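You operate a simulated robot arm through the tools that you are given. There is no shell and no other tool.

Carry out the task below with a simulated robot arm. There is one attempt and no reset: what you move stays moved.

JOB
Dust the teal box, then wrap it on the turntable.
Fine: green cloth, put back; wind about two to two and a half turns; box back on the brown mat. What is to be rubbed or washed off counts as gone when no trace of it is left.

It is judged by the outcome, as a careful person would: the job done as asked, and still so three seconds after it is handed in. It fails if anything else is knocked over, pushed out of place, dropped, spilled or broken. Flat cloth is picked up by pressing the open fingertips on it (5 to 10 N) and closing them slowly along it; thin cloth reads only 2 to 8 mm in the jaws.

ROBOT AND FRAMES
A 7-joint arm with a two-finger parallel gripper, fixed in place. Base frame: the origin is on the floor under the middle of its stand, x ahead of it, y to its left, z up; the work surface is at about z = 900. Readings come in mm, degrees, newtons and seconds.
With the tool pointing down near the work surface it reaches from about 300 to 680 mm from the base axis. Its first joint turns from -66.0 to 66.0 degrees. Payload 1.57 kg.
The TCP is the grasp point between the finger pads, 30 mm short of the fingertips. In the tool frame z runs along the fingers and y along their closing line. The gripper opens to 110 mm. The fingers are 24 mm wide and 12 mm thick; the gripper's body (48 by 112 mm) begins 78 mm behind the TCP.
Orientation is that of the tool frame in the base frame, as a unit quaternion [w, x, y, z]. With the fingers straight down and closing along the base's y, the tool's x points along the base's -x, its y along +y and its z along -z.

CONTROLS
- The arm moves only by the tool apply_moves. Its argument "rows" is a list of rows, each a list of 7 numbers: the shift along the base's x, y, z in units of 40 mm (1.0 is 40 mm), then the turn, a rotation vector about the base's x, y, z in units of 6 degrees (1.0 is 6 degrees), then the opening, from 0 (shut) to 1 (fully open). In form: [[dx, dy, dz, wx, wy, wz, gripper], ...]. A call has 1 to 20 rows; each row shifts and turns the commanded pose from where the row before left it. A call with a number of a shift or a turn outside -1 to 1 is refused whole. Rows are played at 5 a second. More than 50 mm and 8.6 degrees between two rows, or a gripper value outside its range, and nothing of the call is played. Where a pose cannot be reached the arm comes as near as it can. A force on the tool above 50 N (or 10 N above the force at the start of the call, whichever is more), or a blocked arm, ends the call early, and 0.2 s more pass. The fingers move at their own pace (about 108 mm/s each) and stop on an object; they squeeze with about 41 N. The grip force told is the motor's: it shows also when the fingers shut on nothing. Time passes only in rows, and 0.2 s behind the last, so rows that do not move let the fingers close. The reply holds the time, the measured pose of the TCP, the force on the tool along the base axes, the opening and the grip force, in the units named above and with some noise, with the torque about the TCP (base axes, N m) and any sound that the robot's microphone picked up.
- Cameras (640 x 400 px; columns grow to the right, rows downward): "scene" is fixed at [161.6, -385.7, 1409]; the picture's right is [0.81, -0.58, 0.00], its down [-0.31, -0.43, -0.85] and it looks along [0.49, 0.69, -0.53] (base axes); focal length 233 px, centre (320, 200). "wrist" rides on the gripper at [70, 16, -141] in the tool frame; the picture's right is [-0.23, 0.97, 0.00], its down [-0.86, -0.20, -0.48] and it looks along [-0.47, -0.11, 0.88] (tool axes); focal length 222 px, centre (320, 200). There is no depth. A picture from a camera that has moved, and an enlarged one, comes with that camera's place and axes in the base frame and with its lens.
- grab_frame(camera): a new picture of that camera. No time passes.
- close_up(camera, box): a new picture of the part [left, top, right, bottom] of that camera's present view, enlarged. No time passes.
- close_job(): hands the job in; it is judged then, once.

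Nothing tells you positions but the pictures and the camera data. Unless the task says otherwise, let go and move clear before handing in.

The tools are called after "Emit:" as a command line: name --pt "numbers of a row" for each row, then --argument value for the rest, lists and objects as JSON in quotes. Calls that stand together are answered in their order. apply_moves: Moves the arm, as the interface text tells. Its arguments: {"type":"object","properties":{"rows":{"type":"array"}},"required":["rows"]} The other tools are called the same way: grab_frame (camera) takes a picture; close_up (camera, box) takes an enlarged picture of a part of a camera's view; close_job () hands the job in.

At the start:

```text
clock: 0.0
tool_pos: [430.0, 17.8, 1266.9]
tool_rot: [0.0, 0.001, 1.0, -0.001]
wrist_force: [0.1, -0.3, -0.2]
moment: [0.03, 0.03, -0.02]
grip_width: 109.9
finger_force: 0.1
```

scene: 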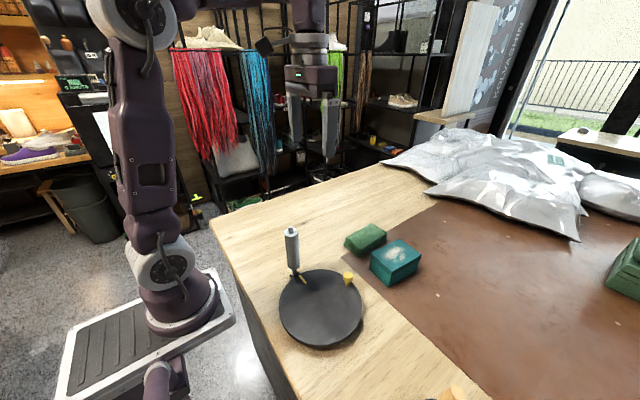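
wrist: 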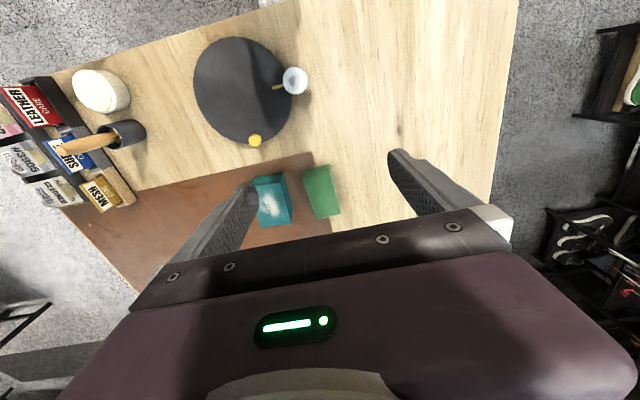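

I see a turntable (dark disc) with a spool post and a yellow knob, a teal box with white dust on the brown mat, and a folded green cloth beside it. I'll look closer before moving anything.

Emit:
close_up --camera "scene" --box '[250, 210, 450, 360]'

Emit:
close_up --camera "wrist" --box '[160, 20, 380, 240]'

Emit:
close_up --camera "scene" --box '[330, 210, 430, 300]'

Emit:
close_up --camera "wrist" --box '[0, 40, 200, 240]'

```text
2.67 times, centred on (350, 285) of scene
camera zoom: at [161.6, -385.7, 1409.0], right [0.81, -0.58, 0.0], down [-0.31, -0.43, -0.85], along [0.49, 0.69, -0.53], focal length 621 px, centre (240, -27)
```

zoom: 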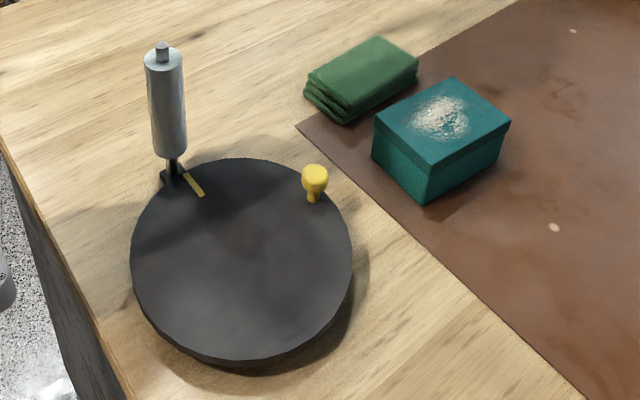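

```text
1.82 times, centred on (270, 130) of wrist
camera zoom: at [359.3, 34.5, 1409.1], right [0.23, 0.97, 0.0], down [0.85, -0.2, 0.48], along [0.47, -0.11, -0.88], focal length 404 px, centre (411, 327)
```

zoom: 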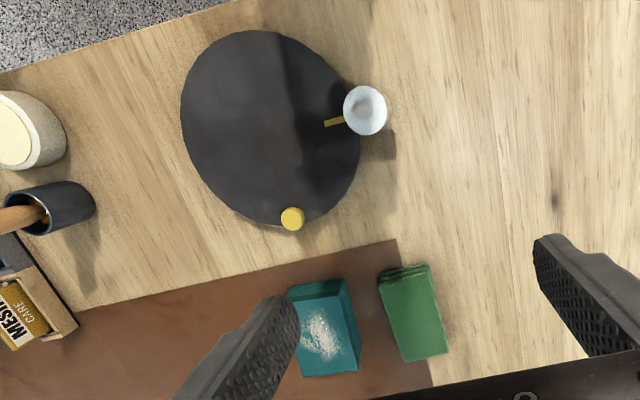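

```text
4.44 times, centred on (380, 255) of scene
camera zoom: at [161.6, -385.7, 1409.0], right [0.81, -0.58, 0.0], down [-0.31, -0.43, -0.85], along [0.49, 0.69, -0.53], focal length 1035 px, centre (53, -44)
```

zoom: 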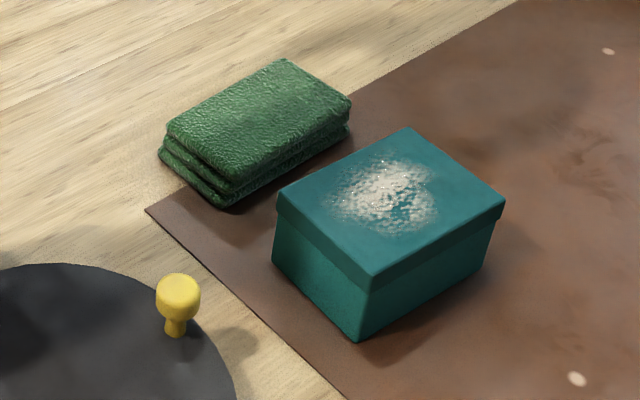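

```text
2.00 times, centred on (100, 140) of wrist
camera zoom: at [359.3, 34.5, 1409.1], right [0.23, 0.97, 0.0], down [0.85, -0.2, 0.48], along [0.47, -0.11, -0.88], focal length 444 px, centre (760, 320)
```

zoom: 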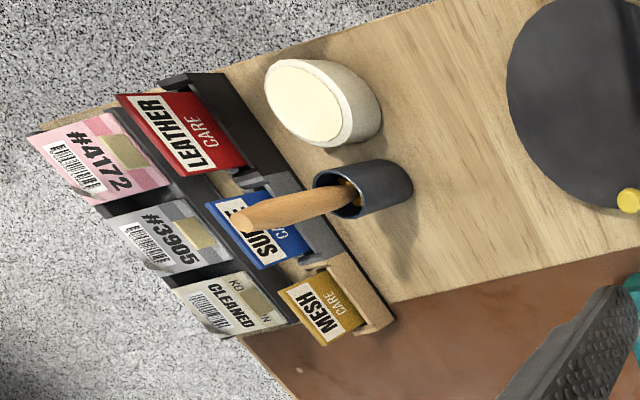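

The box sits near (589, -135) with its lid at z≈954, the folded cloth near (603, -15), and the turntable centre near (347, -121). The knob is at (434, -117) and the film post at (348, -3). I'll move above the cloth for a better look.

Emit:
apply_moves --pt "0.8 -0.17 -0.8 0 0 0 1" --pt "0.8 -0.17 -0.8 0 0 0 1" --pt "0.8 -0.17 -0.8 0 0 0 1" --pt "0.8 -0.17 -0.8 0 0 0 1" --pt "0.8 -0.17 -0.8 0 0 0 1" --pt "0 0 0 0 0 0 1"

Emit:
grab_frame --camera "wrist"

Emit:
grab_frame --camera "scene"

```text
clock: 1.4
tool_pos: [589.2, -18.3, 1107.6]
tool_rot: [0.001, -0.001, 1.0, 0.0]
wrist_force: [-0.4, 0.1, 0.2]
moment: [0.03, 0.0, 0.0]
grip_width: 110.0
finger_force: 0.0
```

```text
taken
camera wrist: at [519.5, -0.3, 1249.0], right [0.23, 0.97, 0.0], down [0.85, -0.2, 0.48], along [0.47, -0.11, -0.88], focal length 222 px, centre (320, 200)
```

wrist: 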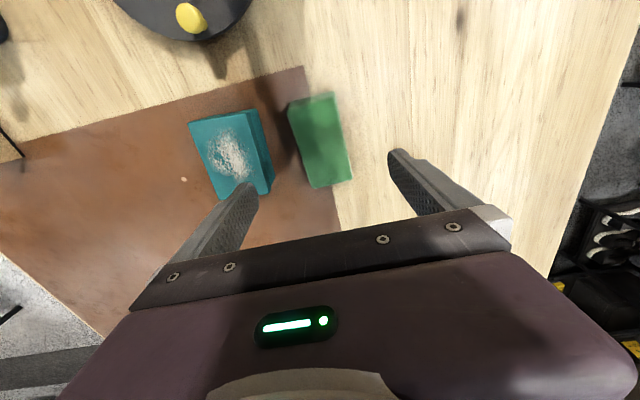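

```text
taken
```

scene: 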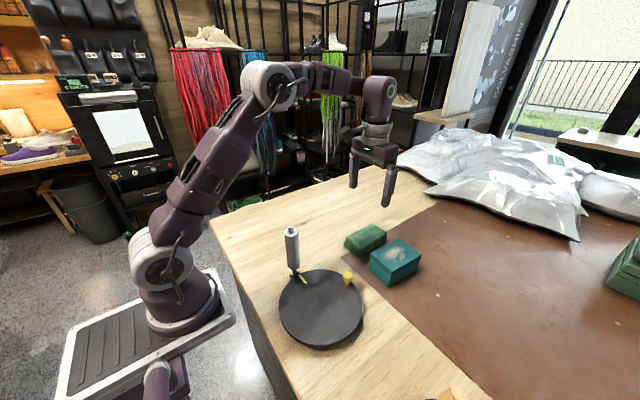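

Emit:
close_up --camera "wrist" --box '[170, 70, 370, 210]'

Emit:
close_up --camera "scene" --box '[270, 220, 370, 300]'

Emit:
close_up --camera "scene" --box '[335, 220, 395, 260]'

```text
2.86 times, centred on (270, 140) of wrist
camera zoom: at [519.5, -0.3, 1249.0], right [0.23, 0.97, 0.0], down [0.85, -0.2, 0.48], along [0.47, -0.11, -0.88], focal length 635 px, centre (463, 371)
```

zoom: 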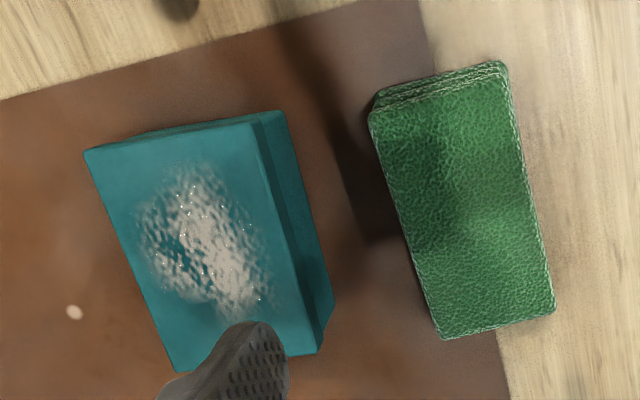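

```text
5.00 times, centred on (320, 260) of scene
camera zoom: at [161.7, -385.7, 1409.0], right [0.81, -0.58, 0.0], down [-0.31, -0.43, -0.85], along [0.49, 0.69, -0.53], focal length 1165 px, centre (320, -100)
```

zoom: 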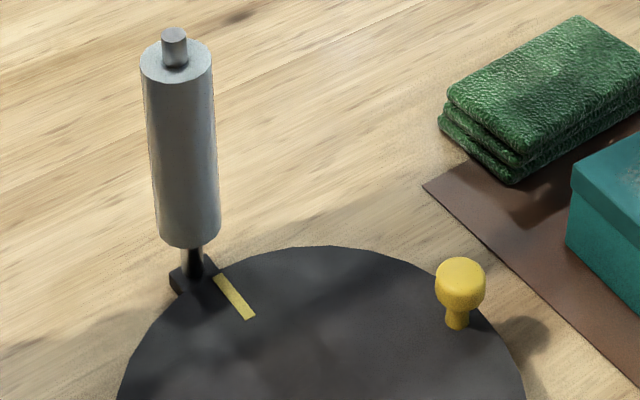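

```text
10.00 times, centred on (365, 240) of scene
camera zoom: at [161.7, -385.7, 1409.0], right [0.81, -0.58, 0.0], down [-0.31, -0.43, -0.85], along [0.49, 0.69, -0.53], focal length 2330 px, centre (-130, -200)
```

zoom: 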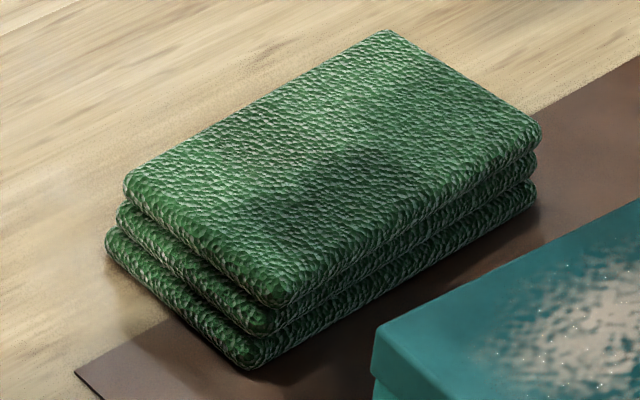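

The cloth is a three-layer folded pad, about 128 × 66 mm, centred near (604, -17). I'll narrow the fingers a little so they clear the box, then go down astride it.

Emit:
apply_moves --pt "0.09 0 -0.8 0 0 0 0.87" --pt "0.09 0 -0.8 0 0 0 0.87" --pt "0.09 0 -0.8 0 0 0 0.87" --pt "0.09 0 -0.8 0 0 0 0.87" --pt "0 0 -0.5 0 0 0 0.87" --pt "0 0 0 0 0 0 0.87"

Emit:
grab_frame --camera "wrist"

Emit:
close_up --camera "scene" --box '[320, 160, 460, 300]'

```text
clock: 2.8
tool_pos: [603.1, -18.4, 958.9]
tool_rot: [0.001, 0.0, 1.0, -0.001]
wrist_force: [-0.5, 0.1, -0.8]
moment: [0.0, 0.0, 0.03]
grip_width: 95.8
finger_force: 0.1
```

```text
taken
camera wrist: at [533.2, -0.2, 1100.7], right [0.23, 0.97, 0.0], down [0.85, -0.2, 0.48], along [0.47, -0.11, -0.88], focal length 222 px, centre (320, 200)
```

wrist: 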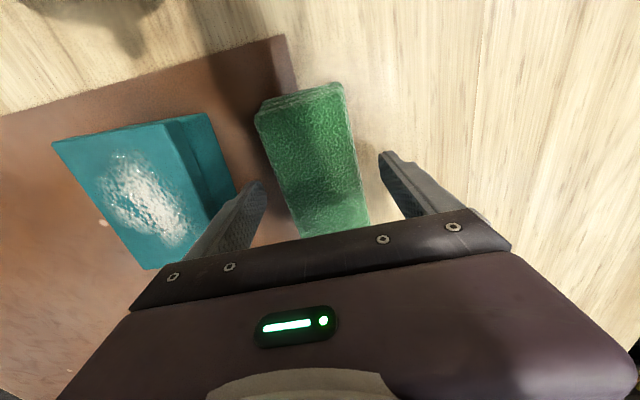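

```text
2.86 times, centred on (390, 230) of scene
camera zoom: at [161.6, -385.7, 1409.0], right [0.81, -0.58, 0.0], down [-0.31, -0.43, -0.85], along [0.49, 0.69, -0.53], focal length 666 px, centre (120, 114)
```

zoom: 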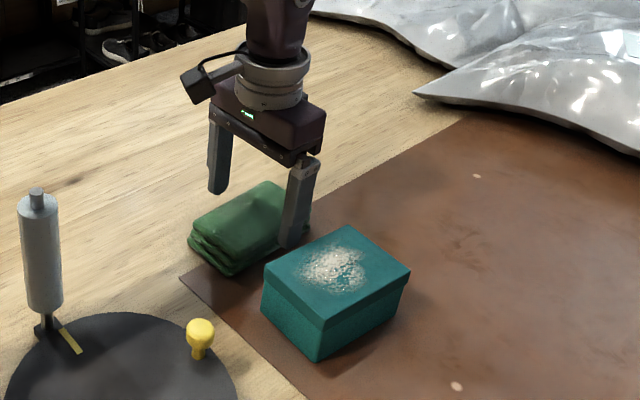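

Emit:
apply_moves --pt "0 0 -0.3 0 0 0 0.87" --pt "0 0 -0.25 0 0 0 0.87" --pt "0 0 0 0 0 0 0.87" --pt "0 0 0 0 0 0 0.75" --pt "0 0 0 0 0 0 0.65" --pt "0 0 0 0 0 0 0.6" --pt "0 0 0 0 0 0 0.55" --pt "0 0 0 0 0 0 0.5"

Emit:
grab_frame --camera "wrist"

Emit:
close_up --camera "scene" --box '[320, 160, 460, 300]'

```text
clock: 4.6
tool_pos: [604.6, -16.4, 936.2]
tool_rot: [0.002, 0.001, 1.0, -0.001]
wrist_force: [0.5, 0.6, 0.1]
moment: [-0.01, 0.0, 0.0]
grip_width: 66.8
finger_force: 41.0
```

```text
taken
camera wrist: at [533.6, 0.0, 1079.0], right [0.23, 0.97, 0.0], down [0.85, -0.2, 0.48], along [0.47, -0.11, -0.88], focal length 222 px, centre (320, 200)
```

wrist: 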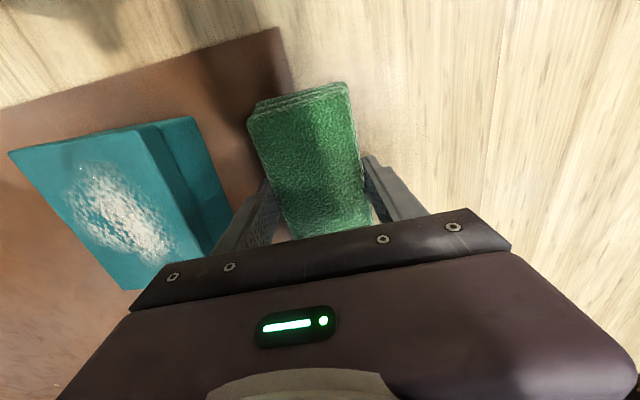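

```text
2.86 times, centred on (390, 230) of scene
camera zoom: at [161.6, -385.7, 1409.0], right [0.81, -0.58, 0.0], down [-0.31, -0.43, -0.85], along [0.49, 0.69, -0.53], focal length 666 px, centre (120, 114)
```

zoom: 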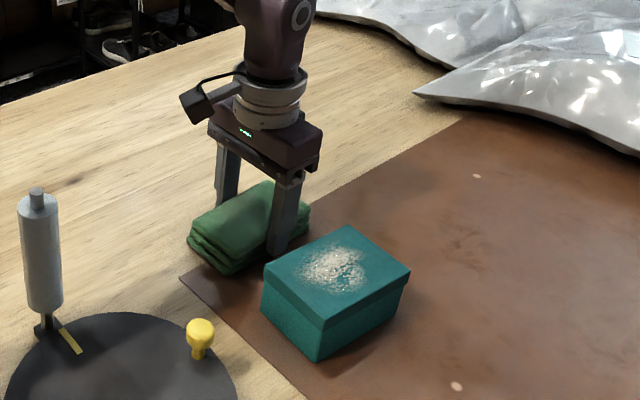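

The cloth is gripped at 66.8 mm with TCP (604.5, -16.5, 936), which I'll use for the return. I'll lift it, check it, and carry it over the box.

Emit:
apply_moves --pt "0 0 0.3 0 0 0 0.5" --pt "0 0 0.8 0 0 0 0.5" --pt "0 0 0.8 0 0 0 0.5" --pt "0 0 0.7 0 0 0 0.5" --pt "0 0 0 0 0 0 0.5"

Emit:
grab_frame --camera "wrist"

Emit:
close_up --camera "scene" --box '[320, 160, 460, 300]'

```text
clock: 5.8
tool_pos: [605.2, -17.1, 1040.5]
tool_rot: [0.001, 0.0, 1.0, 0.0]
wrist_force: [0.2, -0.4, -0.7]
moment: [0.01, 0.04, 0.0]
grip_width: 66.8
finger_force: 40.7
```

```text
taken
camera wrist: at [533.9, 0.5, 1182.9], right [0.23, 0.97, 0.0], down [0.85, -0.2, 0.48], along [0.47, -0.11, -0.88], focal length 222 px, centre (320, 200)
```

wrist: 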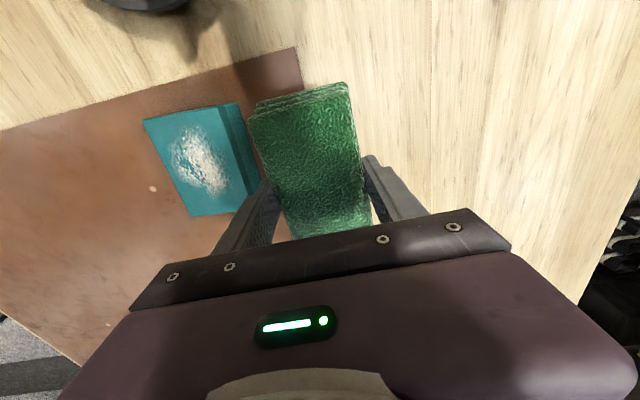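

```text
2.86 times, centred on (390, 230) of scene
camera zoom: at [161.6, -385.7, 1409.0], right [0.81, -0.58, 0.0], down [-0.31, -0.43, -0.85], along [0.49, 0.69, -0.53], focal length 666 px, centre (120, 114)
```

zoom: 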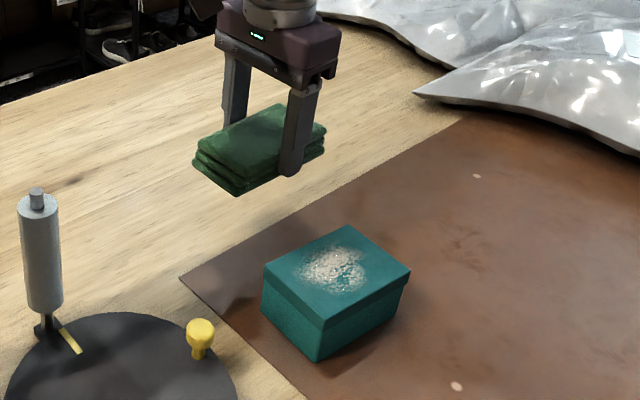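

Emit:
apply_moves --pt "-0.12 -0.98 0 0 0 0 0.5" --pt "-0.12 -0.98 0 0 0 0 0.5" --pt "-0.12 -0.98 0 0 0 0 0.5" --pt "0 0 -0.5 0 0 0 0.5" --pt "0 0 -0.4 0 0 0 0.5" --pt "0 0 0 0 0 0 0.5"

Emit:
close_up --camera "scene" --box '[320, 160, 460, 300]'

```text
clock: 7.2
tool_pos: [590.3, -134.4, 1005.4]
tool_rot: [0.001, 0.0, 1.0, -0.001]
wrist_force: [-0.6, 0.0, 0.5]
moment: [0.02, -0.03, 0.02]
grip_width: 66.8
finger_force: 41.3
```

```text
2.86 times, centred on (390, 230) of scene
camera zoom: at [161.6, -385.7, 1409.0], right [0.81, -0.58, 0.0], down [-0.31, -0.43, -0.85], along [0.49, 0.69, -0.53], focal length 666 px, centre (120, 114)
```

zoom: 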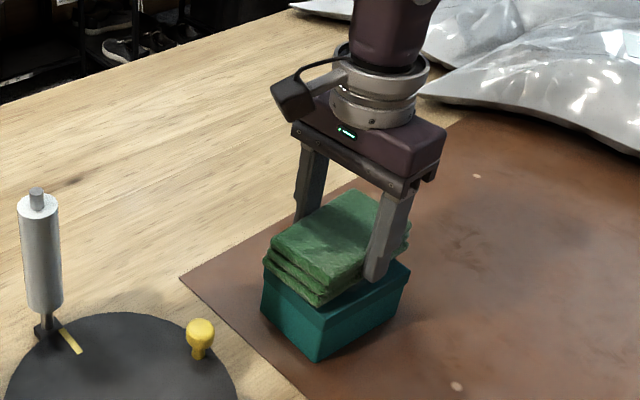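

Emit:
apply_moves --pt "0 0 -0.12 0 0 0 0.5" --pt "0 0 -0.12 0 0 0 0.5" --pt "0 0 -0.05 0 0 0 0.5" --pt "0 0 0 0 0 0 0.5"

```text
clock: 8.3
tool_pos: [592.0, -134.6, 996.2]
tool_rot: [0.004, 0.0, 1.0, -0.003]
wrist_force: [-1.9, 1.3, 10.5]
moment: [0.32, 0.38, 0.06]
grip_width: 66.9
finger_force: 40.9
stopped in row 4: the force on the tool passed its limit at 51 N (the readings are from after the stop); the commanded pose is now the measured one
```

Contact comes at z≈996, holding about 10 N. I'll start with gentle rubbing strokes and watch the force and whether the box moves.

Emit:
apply_moves --pt "0 0 0.01 0 0 0 0.5" --pt "0 0.2 0 0 0 0 0.5" --pt "0 0.2 0 0 0 0 0.5" --pt "0 -0.2 0 0 0 0 0.5" --pt "0 -0.2 0 0 0 0 0.5" --pt "0 -0.2 0 0 0 0 0.5" --pt "0 -0.2 0 0 0 0 0.5" --pt "0 0.2 0 0 0 0 0.5" --pt "0 0.2 0 0 0 0 0.5"

Emit:
close_up --camera "scene" --box '[320, 160, 460, 300]'

```text
clock: 10.3
tool_pos: [590.9, -135.9, 995.7]
tool_rot: [0.003, 0.001, 1.0, -0.004]
wrist_force: [-0.3, -6.9, 12.0]
moment: [-0.17, -0.01, -0.06]
grip_width: 66.9
finger_force: 41.1
```

```text
2.86 times, centred on (390, 230) of scene
camera zoom: at [161.4, -385.9, 1409.0], right [0.81, -0.58, 0.0], down [-0.31, -0.43, -0.85], along [0.49, 0.69, -0.53], focal length 666 px, centre (120, 114)
```

zoom: 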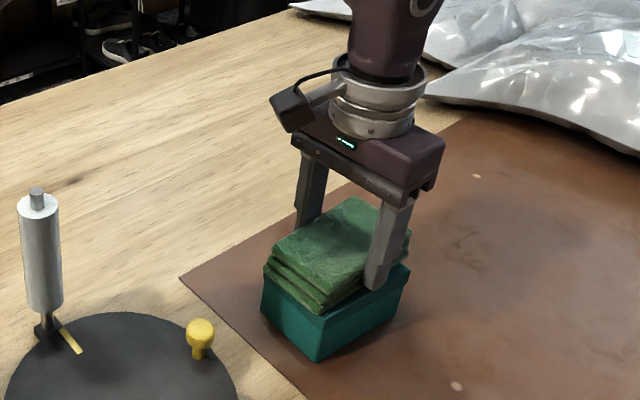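

Emit:
apply_moves --pt "0.25 0 0 0 0 0 0.5" --pt "0.25 0 0 0 0 0 0.5" --pt "-0.25 0 0 0 0 0 0.5" --pt "-0.25 0 0 0 0 0 0.5" --pt "-0.25 0 0 0 0 0 0.5" --pt "-0.25 0 0 0 0 0 0.5" --pt "0 0.3 0 0 0 0 0.5" --pt "0 0.2 0 0 0 0 0.5" --pt "0 -0.25 0 0 0 0 0.5" --pt "0 -0.25 0 0 0 0 0.5" --pt "0 -0.25 0 0 0 0 0.5" --pt "0 -0.25 0 0 0 0 0.5" --pt "0.25 0.2 0 0 0 0 0.5" --pt "0.25 0.2 0 0 0 0 0.5" --pt "0.25 0.1 0 0 0 0 0.5" --pt "0.25 0 0 0 0 0 0.5" --pt "-0.25 0 0 0 0 0 0.5" --pt "-0.25 0 0 0 0 0 0.5"

Emit:
close_up --camera "scene" --box '[320, 160, 460, 300]'

```text
clock: 14.1
tool_pos: [591.6, -134.0, 997.1]
tool_rot: [0.004, 0.0, 1.0, -0.002]
wrist_force: [6.0, 1.4, 10.1]
moment: [0.17, 0.01, -0.08]
grip_width: 66.6
finger_force: 41.1
```

```text
2.86 times, centred on (390, 230) of scene
camera zoom: at [161.6, -385.6, 1409.0], right [0.81, -0.58, 0.0], down [-0.31, -0.43, -0.85], along [0.49, 0.69, -0.53], focal length 666 px, centre (120, 114)
```

zoom: 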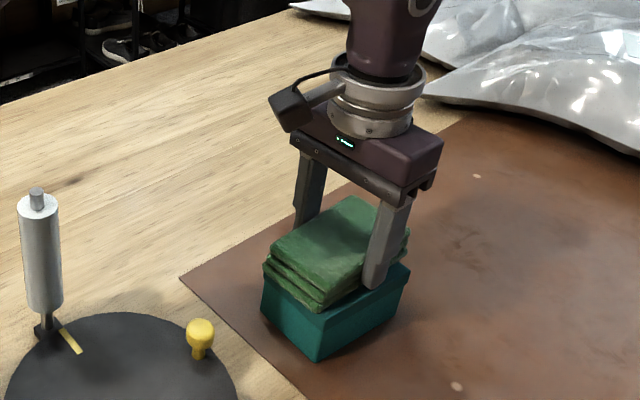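

Now I'll lift and swing the cloth aside to see what's left of the dust.

Emit:
apply_moves --pt "0 0 0.5 0 0 0 0.5" --pt "0 0 0.8 0 0 0 0.5" --pt "0 0.9 0 0 0 0 0.5" --pt "0 0.95 0 0 0 0 0.5" --pt "0 0.95 0 0 0 0 0.5" --pt "0 0 0 0 0 0 0.5"

Emit:
close_up --camera "scene" --box '[360, 225, 430, 295]'

Emit:
grab_frame --camera "wrist"

```text
clock: 15.5
tool_pos: [591.7, -22.2, 1047.9]
tool_rot: [0.004, 0.0, 1.0, -0.001]
wrist_force: [0.4, 0.7, -0.4]
moment: [0.01, -0.03, 0.01]
grip_width: 66.8
finger_force: 41.1
```

```text
5.71 times, centred on (395, 260) of scene
camera zoom: at [161.7, -385.7, 1409.0], right [0.81, -0.58, 0.0], down [-0.31, -0.43, -0.85], along [0.49, 0.69, -0.53], focal length 1331 px, centre (-109, -143)
```

zoom: 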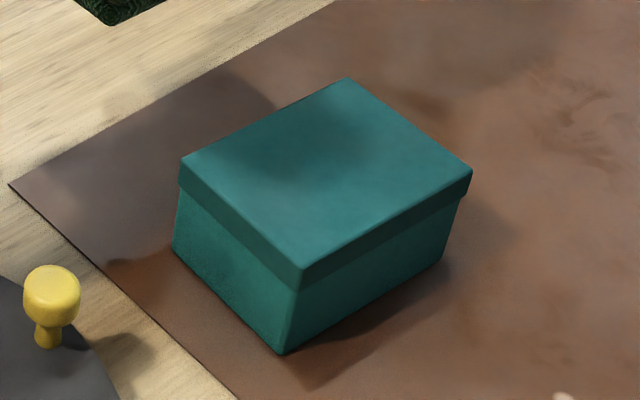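

```text
taken
camera wrist: at [519.6, -4.4, 1189.5], right [0.23, 0.97, 0.0], down [0.85, -0.2, 0.48], along [0.47, -0.11, -0.87], focal length 222 px, centre (320, 200)
```

wrist: 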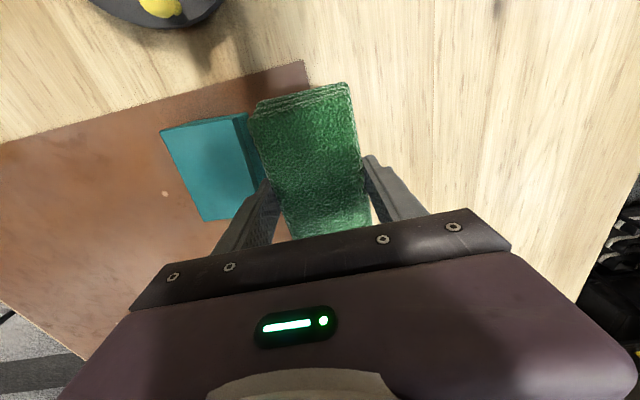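

Emit:
close_up --camera "wrist" --box '[150, 100, 270, 230]'

Emit:
close_up --camera "scene" --box '[375, 235, 415, 265]'

```text
3.08 times, centred on (210, 165) of wrist
camera zoom: at [519.6, -4.4, 1189.5], right [0.23, 0.97, 0.0], down [0.85, -0.2, 0.48], along [0.47, -0.11, -0.87], focal length 684 px, centre (658, 308)
```

zoom: 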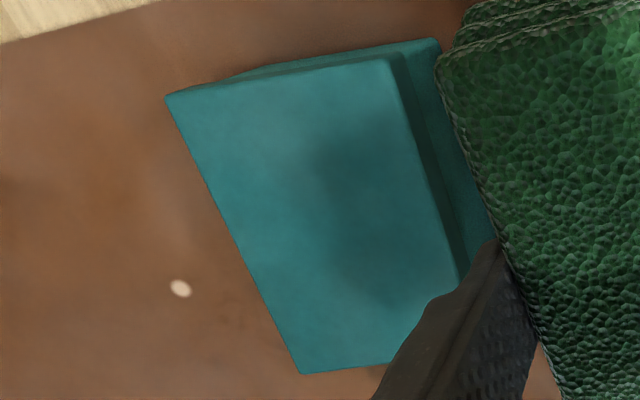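

```text
13.33 times, centred on (395, 250) of scene
camera zoom: at [161.7, -385.7, 1409.0], right [0.81, -0.58, 0.0], down [-0.31, -0.43, -0.85], along [0.49, 0.69, -0.53], focal length 3106 px, centre (-680, -467)
```

zoom: 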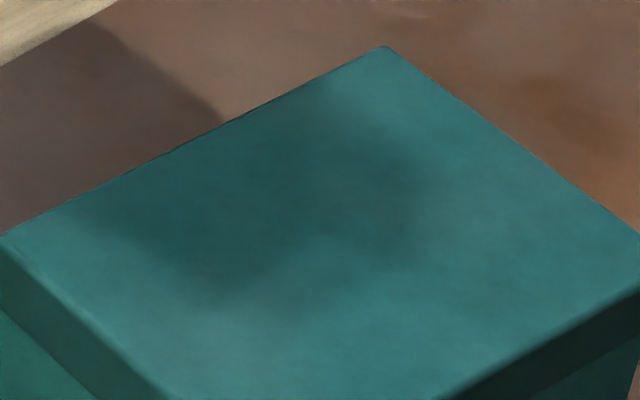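

The lid is clean, with only a gripper shadow showing on it. Next I'll return the cloth to its original spot, TCP (604.5, -16.9, ~937).

Emit:
apply_moves --pt "0.16 0.066 0 0 0.05 0 0.5" --pt "0.16 0.066 -0.6 0 0 0 0.5" --pt "0 0 -0.8 0 0 0 0.5" --pt "0 0 -0.8 0 0 0 0.5" --pt "0 0 -0.3 0 0 0 0.5" --pt "0 0 0 0 0 0 0.5"

```text
clock: 16.9
tool_pos: [605.0, -18.4, 948.6]
tool_rot: [0.001, 0.0, 1.0, -0.002]
wrist_force: [-0.2, 0.5, -0.1]
moment: [0.0, 0.03, 0.01]
grip_width: 67.1
finger_force: 40.8
```

Emit:
apply_moves --pt "0 0.02 -0.1 0 0 0 0.5" --pt "0 0 -0.1 0 0 0 0.5" --pt "0 0 -0.05 0 0 0 0.5" --pt "0 0 0 0 0 0 0.5"

Emit:
close_up --camera "scene" --box '[320, 200, 420, 280]'

```text
clock: 17.9
tool_pos: [603.4, -15.9, 938.6]
tool_rot: [0.002, 0.0, 1.0, -0.002]
wrist_force: [0.0, -0.4, -0.8]
moment: [-0.02, 0.01, 0.03]
grip_width: 66.7
finger_force: 41.0
```

```text
5.00 times, centred on (370, 240) of scene
camera zoom: at [161.6, -385.7, 1409.0], right [0.81, -0.58, 0.0], down [-0.31, -0.43, -0.85], along [0.49, 0.69, -0.53], focal length 1165 px, centre (70, 0)
```

zoom: 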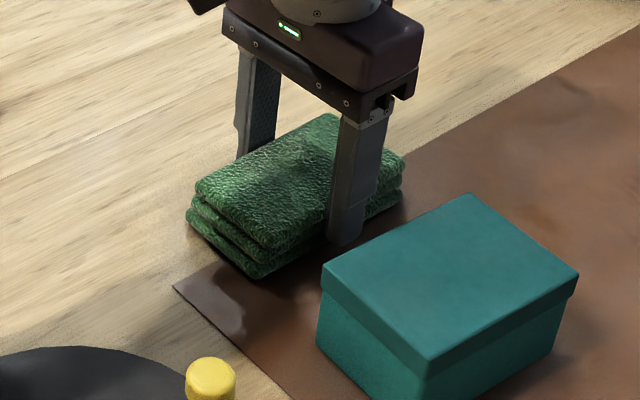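

Emit:
apply_moves --pt "0.01 0 -0.02 0 0 0 0.5" --pt "0 0 -0.02 0 0 0 0.5" --pt "0 0 0 0 0 0 0.5"

```text
clock: 18.7
tool_pos: [605.0, -16.7, 935.9]
tool_rot: [0.001, 0.0, 1.0, -0.002]
wrist_force: [0.0, -0.1, 0.7]
moment: [0.03, -0.07, 0.01]
grip_width: 67.0
finger_force: 40.6
```

Emit:
apply_moves --pt "0 0 -0.01 0 0 0 0.5" --pt "0 0 0 0 0 0 0.62" --pt "0 0 0 0 0 0 0.7" --pt "0 0 0 0 0 0 0.85" --pt "0 0 0 0 0 0 0.85"

Emit:
close_up --camera "scene" --box '[320, 200, 420, 280]'

Emit:
grab_frame --camera "wrist"

```text
clock: 19.9
tool_pos: [604.8, -15.8, 935.1]
tool_rot: [0.001, 0.0, 1.0, -0.001]
wrist_force: [-0.3, 0.2, 0.3]
moment: [-0.01, 0.0, 0.02]
grip_width: 93.5
finger_force: 0.0
```

```text
5.00 times, centred on (370, 240) of scene
camera zoom: at [161.6, -385.7, 1409.0], right [0.81, -0.58, 0.0], down [-0.31, -0.43, -0.85], along [0.49, 0.69, -0.53], focal length 1165 px, centre (70, 0)
```

zoom: 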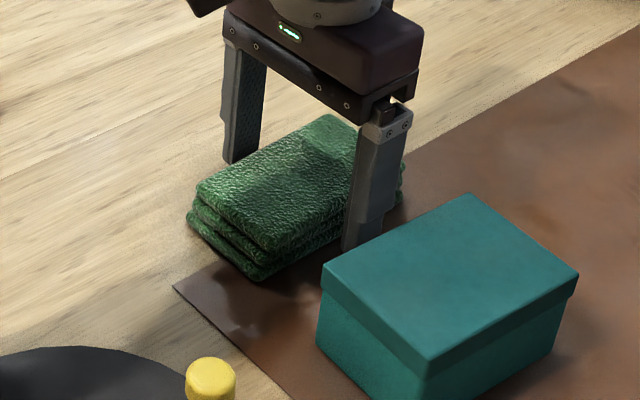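

```text
taken
camera wrist: at [534.1, 0.9, 1078.5], right [0.23, 0.97, 0.0], down [0.85, -0.2, 0.48], along [0.47, -0.11, -0.88], focal length 222 px, centre (320, 200)
```

wrist: 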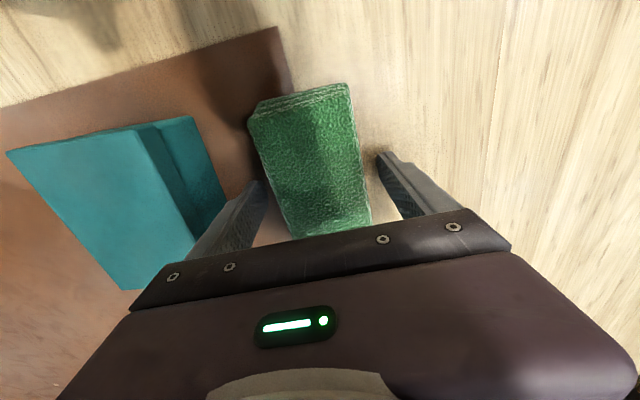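

The cloth is back in its place. Now I'll lift clear and survey the turntable, knob and film post from above.

Emit:
apply_moves --pt "0 0 0.4 0 0 0 0.85" --pt "0 0 0.9 0 0 0 0.85" --pt "0 0 0.9 0 0 0 0.85" --pt "0 0 0.9 0 0 0 0.85" --pt "-0.85 -0.35 0.38 0 0 0 0.85" --pt "-0.85 -0.35 0.38 0 0 0 0.85" --pt "-0.85 -0.35 0.38 0 0 0 0.85" --pt "-0.85 -0.35 0.38 0 0 0 0.85" --pt "-0.85 -0.35 0.38 0 0 0 0.85" --pt "-0.85 -0.35 0.38 0 0 0 0.85" --pt "0 0 0 0 0 0 0.85"

Emit:
grab_frame --camera "wrist"

Emit:
close_up --camera "wrist" --box '[180, 0, 420, 150]'

Emit:
grab_frame --camera "scene"

```text
clock: 22.3
tool_pos: [399.4, -102.5, 1152.6]
tool_rot: [0.0, 0.0, 1.0, -0.001]
wrist_force: [0.3, -0.9, 0.2]
moment: [-0.01, 0.01, 0.01]
grip_width: 93.8
finger_force: 0.0
```

```text
taken
camera wrist: at [329.4, -84.4, 1294.7], right [0.23, 0.97, 0.0], down [0.85, -0.2, 0.48], along [0.47, -0.11, -0.88], focal length 222 px, centre (320, 200)
```

wrist: 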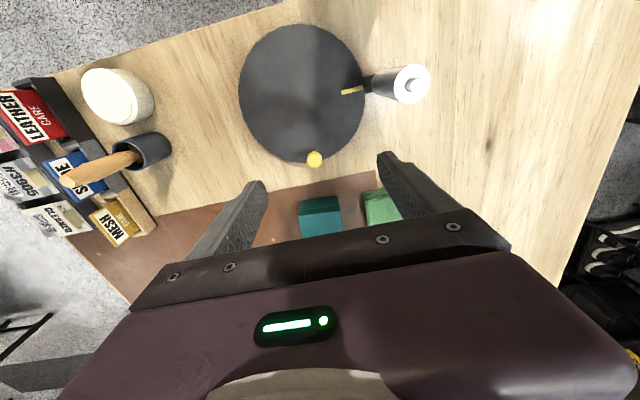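

```text
2.67 times, centred on (300, 75) of wrist
camera zoom: at [329.4, -84.4, 1294.7], right [0.23, 0.97, 0.0], down [0.85, -0.2, 0.48], along [0.47, -0.11, -0.88], focal length 592 px, centre (373, 533)
```

zoom: 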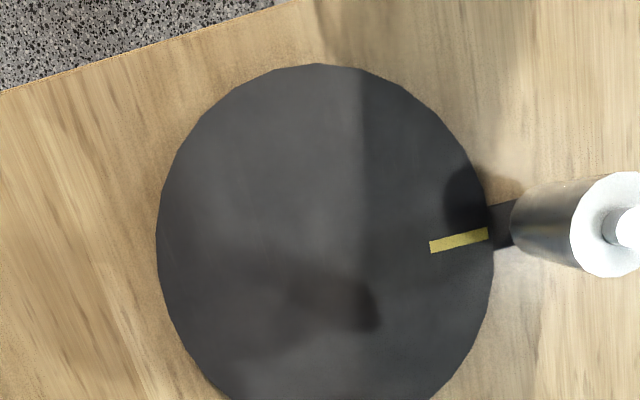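

```text
taken
```

scene: 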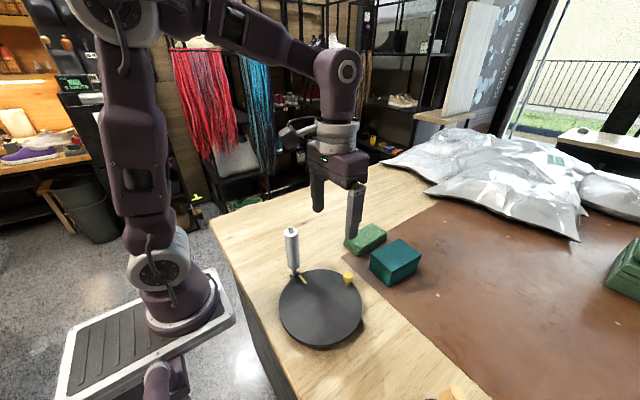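

Emit:
close_up --camera "wrist" --box '[220, 10, 460, 180]'

Emit:
close_up --camera "scene" --box '[260, 215, 380, 355]'

Emit:
close_up --camera "wrist" --box '[280, 130, 350, 180]'

Emit:
close_up --camera "wrist" --box '[320, 50, 450, 130]'

```text
2.35 times, centred on (340, 95) of wrist
camera zoom: at [329.4, -84.4, 1294.7], right [0.23, 0.97, 0.0], down [0.85, -0.2, 0.48], along [0.47, -0.11, -0.88], focal length 523 px, centre (273, 447)
```

zoom: 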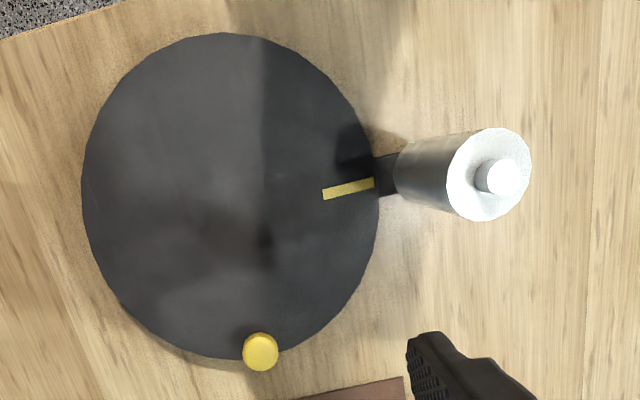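

```text
2.86 times, centred on (320, 285) of scene
camera zoom: at [161.6, -385.7, 1409.0], right [0.81, -0.58, 0.0], down [-0.31, -0.43, -0.85], along [0.49, 0.69, -0.53], focal length 666 px, centre (320, -43)
```

zoom: 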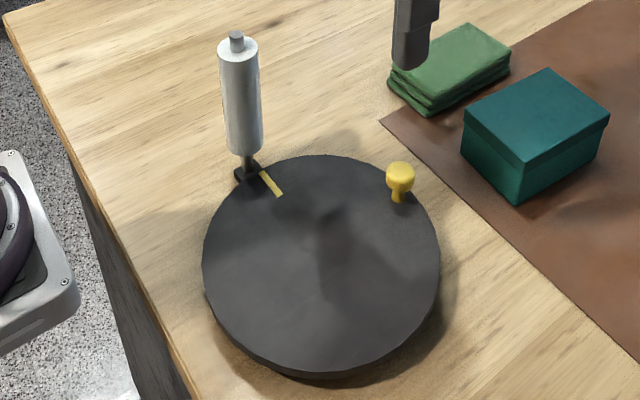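

```text
8.00 times, centred on (315, 155) of wrist
camera zoom: at [329.4, -84.4, 1294.7], right [0.23, 0.97, 0.0], down [0.85, -0.2, 0.48], along [0.47, -0.11, -0.88], focal length 1777 px, centre (360, 560)
```

zoom: 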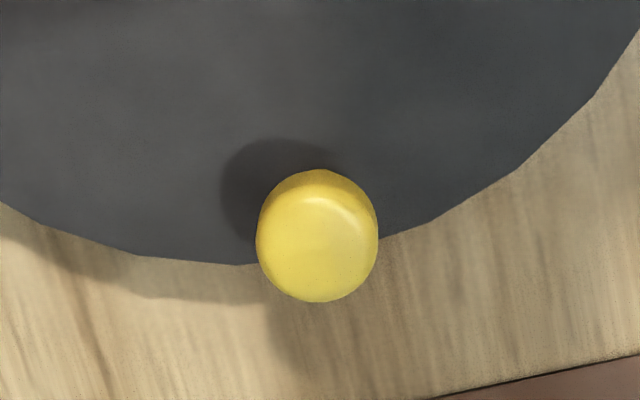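

```text
4.92 times, centred on (385, 90) of wrist
camera zoom: at [329.4, -84.4, 1294.7], right [0.23, 0.97, 0.0], down [0.85, -0.2, 0.48], along [0.47, -0.11, -0.88], focal length 1094 px, centre (0, 742)
```

zoom: 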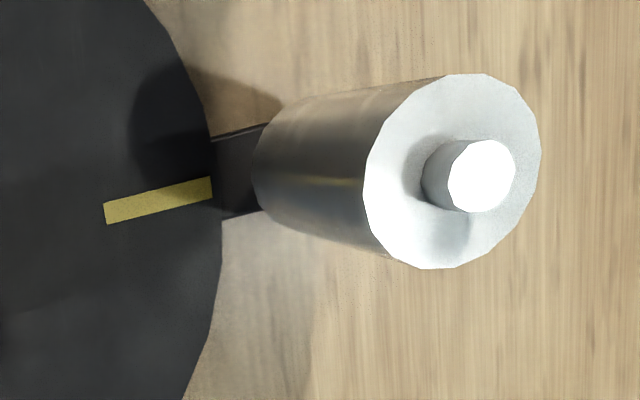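

Disc centre is about (355.5, -117.5) with its top at z≈925. The knob sits about 82 mm out along +x, and the film roll on its post is at (355.5, 2.5), reaching z≈1060. The yellow mark starts out at the post. Next I'll go above the box at (587, -137), yawed about -4°, ready to grip across its 76 mm side.

Emit:
apply_moves --pt "0.938 -0.17 -0.5 0 0 -0.72 0.91" --pt "0.938 -0.17 -0.5 0 0 0 0.91" --pt "0.938 -0.17 -0.5 0 0 0 0.91" --pt "0.938 -0.17 -0.5 0 0 0 0.91" --pt "0.938 -0.17 -0.5 0 0 0 0.91" --pt "0 0 0 0 0 0 0.91"

Emit:
grab_frame --camera "wrist"

Emit:
close_up --camera "scene" --box '[320, 160, 460, 300]'

```text
clock: 23.7
tool_pos: [589.3, -134.6, 1051.7]
tool_rot: [0.0, 0.038, 0.999, -0.002]
wrist_force: [0.0, -0.2, -0.7]
moment: [0.01, -0.03, 0.02]
grip_width: 100.4
finger_force: 0.1
```

```text
taken
camera wrist: at [519.1, -112.3, 1193.1], right [0.3, 0.95, 0.0], down [0.84, -0.26, 0.48], along [0.46, -0.15, -0.88], focal length 222 px, centre (320, 200)
```

wrist: 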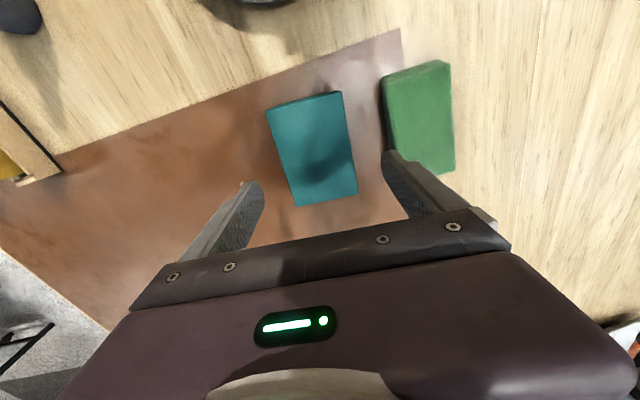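

```text
2.86 times, centred on (390, 230) of scene
camera zoom: at [161.7, -385.7, 1409.0], right [0.81, -0.58, 0.0], down [-0.31, -0.43, -0.85], along [0.49, 0.69, -0.53], focal length 666 px, centre (120, 114)
```

zoom: 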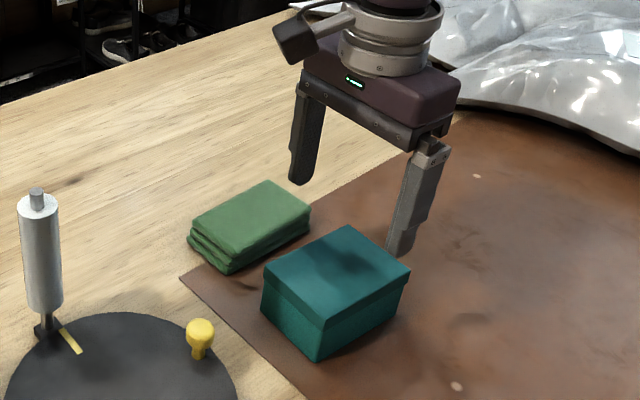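

Emit:
close_up --camera "wrist" --box '[240, 70, 400, 220]'

```text
2.67 times, centred on (320, 145) of wrist
camera zoom: at [519.1, -112.3, 1193.1], right [0.3, 0.95, 0.0], down [0.84, -0.26, 0.48], along [0.46, -0.15, -0.88], focal length 592 px, centre (320, 347)
```

zoom: 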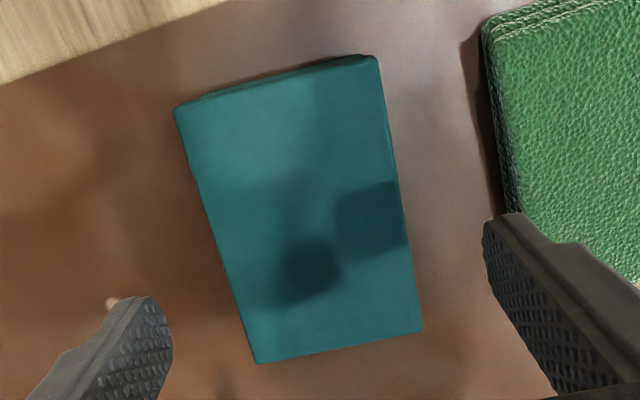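

Alignment looks good: the box centre is about (589.5, -139) at yaw -4.3°. I'll go down and grip.

Emit:
apply_moves --pt "0 -0.07 -0.9 0 0 0 0.91" --pt "0 0 -0.9 0 0 0 0.91" --pt "0 0 -0.6 0 0 0 0.91" --pt "0 0 -0.45 0 0 0 0.91" --pt "0 0 0 0 0 0 0.91" --pt "0 0 0 0 0 0 0.8" --pt "0 0 0 0 0 0 0.72" --pt "0 0 0 0 0 0 0.66" --pt "0 0 0 0 0 0 0.6" --pt "0 0 0 0 0 0 0.6"

Emit:
grab_frame --camera "wrist"

Emit:
close_up --camera "scene" --box '[320, 160, 460, 300]'

```text
clock: 25.9
tool_pos: [588.1, -137.5, 936.1]
tool_rot: [0.001, 0.038, 0.999, -0.001]
wrist_force: [-0.6, 0.2, 0.6]
moment: [0.05, -0.07, 0.02]
grip_width: 74.6
finger_force: 41.0
```

```text
taken
camera wrist: at [519.0, -114.2, 1079.1], right [0.3, 0.95, 0.0], down [0.84, -0.26, 0.48], along [0.46, -0.15, -0.88], focal length 222 px, centre (320, 200)
```

wrist: 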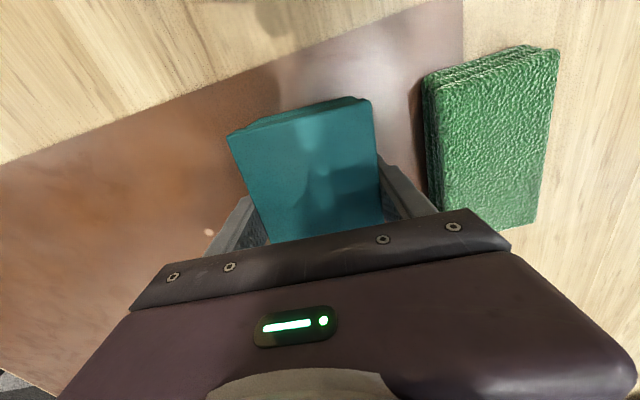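

```text
2.86 times, centred on (390, 230) of scene
camera zoom: at [161.6, -385.7, 1409.0], right [0.81, -0.58, 0.0], down [-0.31, -0.43, -0.85], along [0.49, 0.69, -0.53], focal length 666 px, centre (120, 114)
```

zoom: 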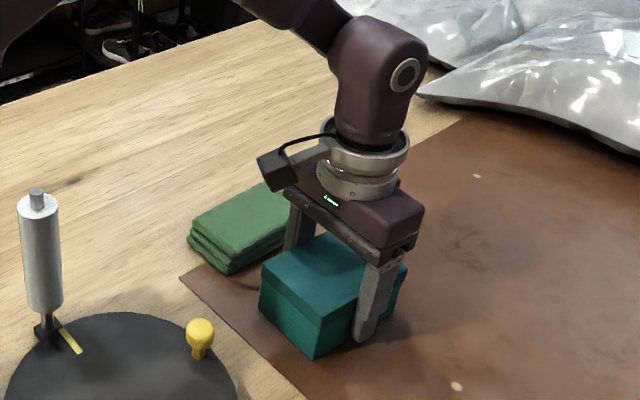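

The box is gripped at 74.6 mm with its centre about 1 mm from the TCP. I'll lift it and carry it toward the turntable, turning it 90° so a long side faces the knob and leaves room there.

Emit:
apply_moves --pt "0 0 0.3 0 0 0 0.6" --pt "0 0 0.8 0 0 0 0.6" --pt "0 0 0.9 0 0 0 0.6" --pt "0 0 0.9 0 0 0 0.6" --pt "0 0 0 0 0 0 0.6"

Emit:
grab_frame --camera "scene"

```text
clock: 27.1
tool_pos: [587.9, -136.5, 1053.9]
tool_rot: [0.001, 0.037, 0.999, -0.003]
wrist_force: [-0.2, -0.4, -2.6]
moment: [0.0, 0.02, 0.0]
grip_width: 74.7
finger_force: 41.1
```

```text
taken
```

scene: 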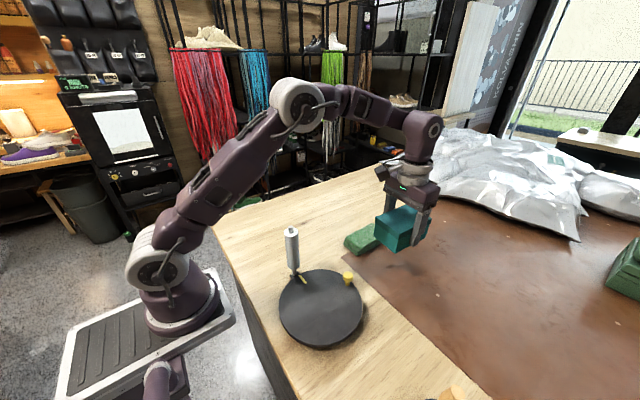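

Emit:
apply_moves --pt "-0.363 0.03 0 0 0 0.98 0.6" --pt "-0.363 0.03 0 0 0 0.98 0.6" --pt "-0.363 0.03 0 0 0 0.98 0.6" --pt "-0.363 0.03 0 0 0 0.98 0.6" --pt "-0.363 0.03 0 0 0 0.98 0.6" --pt "-0.363 0.03 0 0 0 0.98 0.6" --pt "-0.363 0.03 0 0 0 0.98 0.6" --pt "-0.363 0.03 0 0 0 0.98 0.6" --pt "0 0 0 0 0 0 0.6"

Emit:
grab_frame --camera "scene"

```text
clock: 29.1
tool_pos: [471.8, -127.5, 1052.8]
tool_rot: [0.002, -0.365, 0.931, -0.001]
wrist_force: [-0.1, 0.3, -1.9]
moment: [0.04, -0.03, 0.02]
grip_width: 74.6
finger_force: 40.8
```

```text
taken
```

scene: 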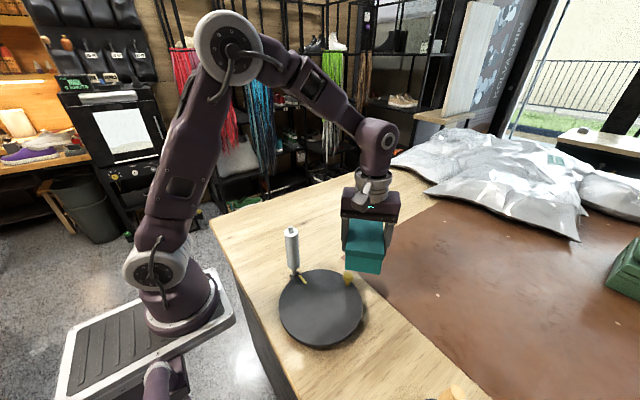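

Emit:
apply_moves --pt "-0.363 0.03 0 0 0 0.98 0.6" --pt "-0.363 0.03 0 0 0 0.98 0.6" --pt "-0.363 0.03 0 0 0 0.98 0.6" --pt "-0.363 0.03 0 0 0 0.98 0.6" --pt "-0.363 0.03 0 0 0 0.98 0.6" --pt "-0.363 0.03 0 0 0 0.98 0.6" --pt "-0.363 0.03 0 0 0 1.0 0.6" --pt "-0.363 0.03 0 0 0 1.0 0.6" --pt "0 0 0 0 0 0 0.6"

Emit:
grab_frame --camera "scene"

Emit:
grab_frame --camera "wrist"

Emit:
close_up --camera "scene" --box '[260, 200, 390, 355]'

```text
clock: 31.1
tool_pos: [356.9, -118.0, 1052.9]
tool_rot: [-0.002, 0.708, -0.706, 0.0]
wrist_force: [-1.0, 0.1, -2.4]
moment: [0.01, -0.04, 0.01]
grip_width: 74.8
finger_force: 41.2
```

```text
taken
```

scene: 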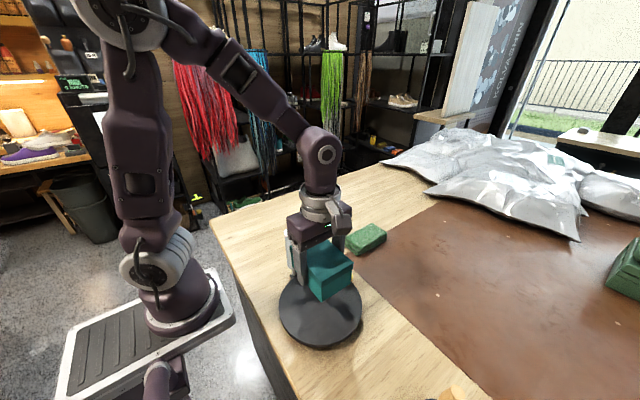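

```text
taken
camera wrist: at [338.7, -187.4, 1195.3], right [-0.97, 0.23, 0.0], down [0.2, 0.85, 0.48], along [0.11, 0.47, -0.88], focal length 222 px, centre (320, 200)
```

wrist: 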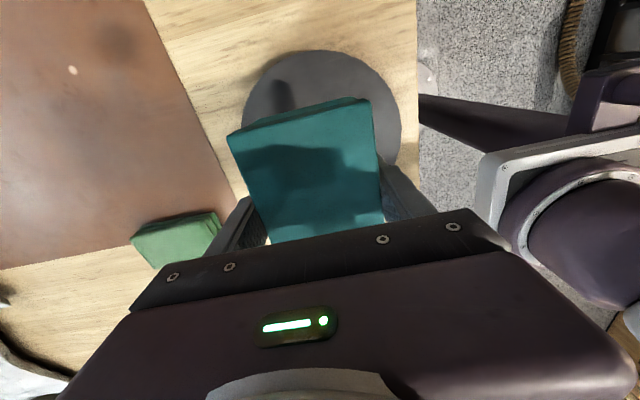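

```text
2.58 times, centred on (325, 278) of scene
camera zoom: at [161.7, -385.7, 1409.0], right [0.81, -0.58, 0.0], down [-0.31, -0.43, -0.85], along [0.49, 0.69, -0.53], focal length 601 px, centre (307, 0)
```

zoom: 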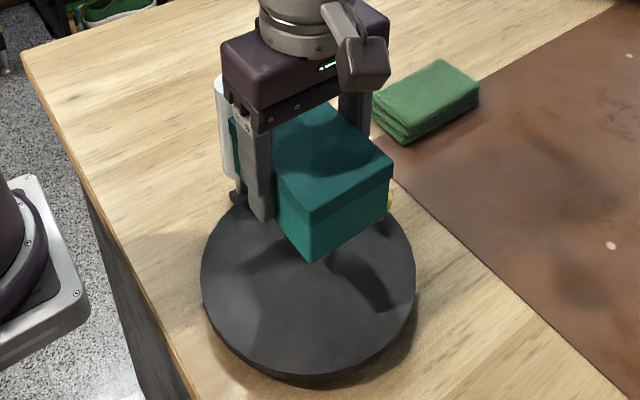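

Emit:
close_up --camera "wrist" --box '[220, 40, 420, 210]'

```text
2.35 times, centred on (320, 125) of wrist
camera zoom: at [338.7, -187.4, 1195.3], right [-0.97, 0.23, 0.0], down [0.2, 0.85, 0.48], along [0.11, 0.47, -0.88], focal length 523 px, centre (320, 376)
```

zoom: 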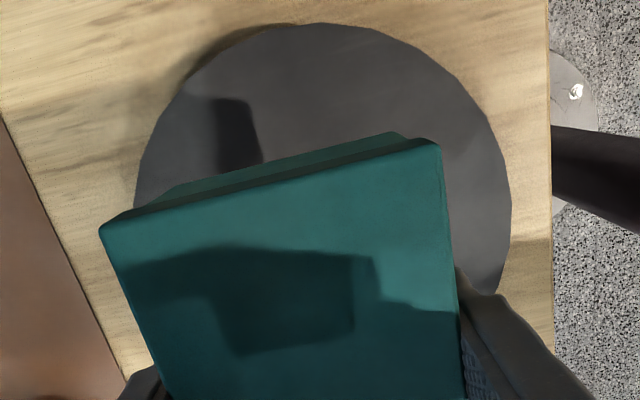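

Emit:
apply_moves --pt "-0.05 -0.01 -0.7 0 0 0 0.6" --pt "0 0 -0.7 0 0 0 0.6" --pt "0 0 -0.5 0 0 0 0.6" --pt "0 0 -0.2 0 0 0 0.6" --pt "0 0 0 0 0 0 0.6"

Emit:
close_up --camera "scene" --box '[260, 200, 390, 355]'

```text
clock: 32.3
tool_pos: [354.3, -119.0, 968.0]
tool_rot: [0.002, -0.707, 0.707, -0.001]
wrist_force: [0.0, 0.1, -2.0]
moment: [0.01, 0.01, 0.02]
grip_width: 74.7
finger_force: 40.8
```

```text
2.58 times, centred on (325, 278) of scene
camera zoom: at [161.7, -385.7, 1409.0], right [0.81, -0.58, 0.0], down [-0.31, -0.43, -0.85], along [0.49, 0.69, -0.53], focal length 601 px, centre (307, 0)
```

zoom: 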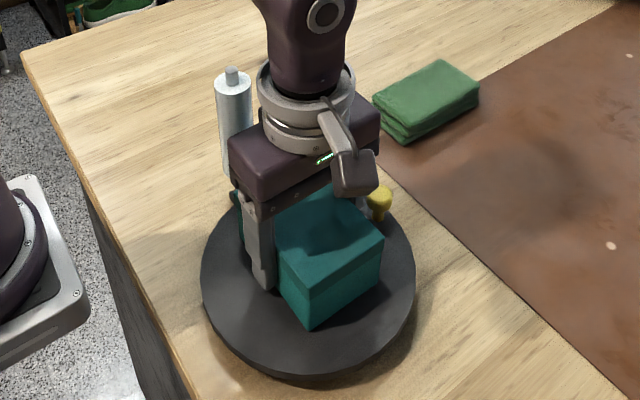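

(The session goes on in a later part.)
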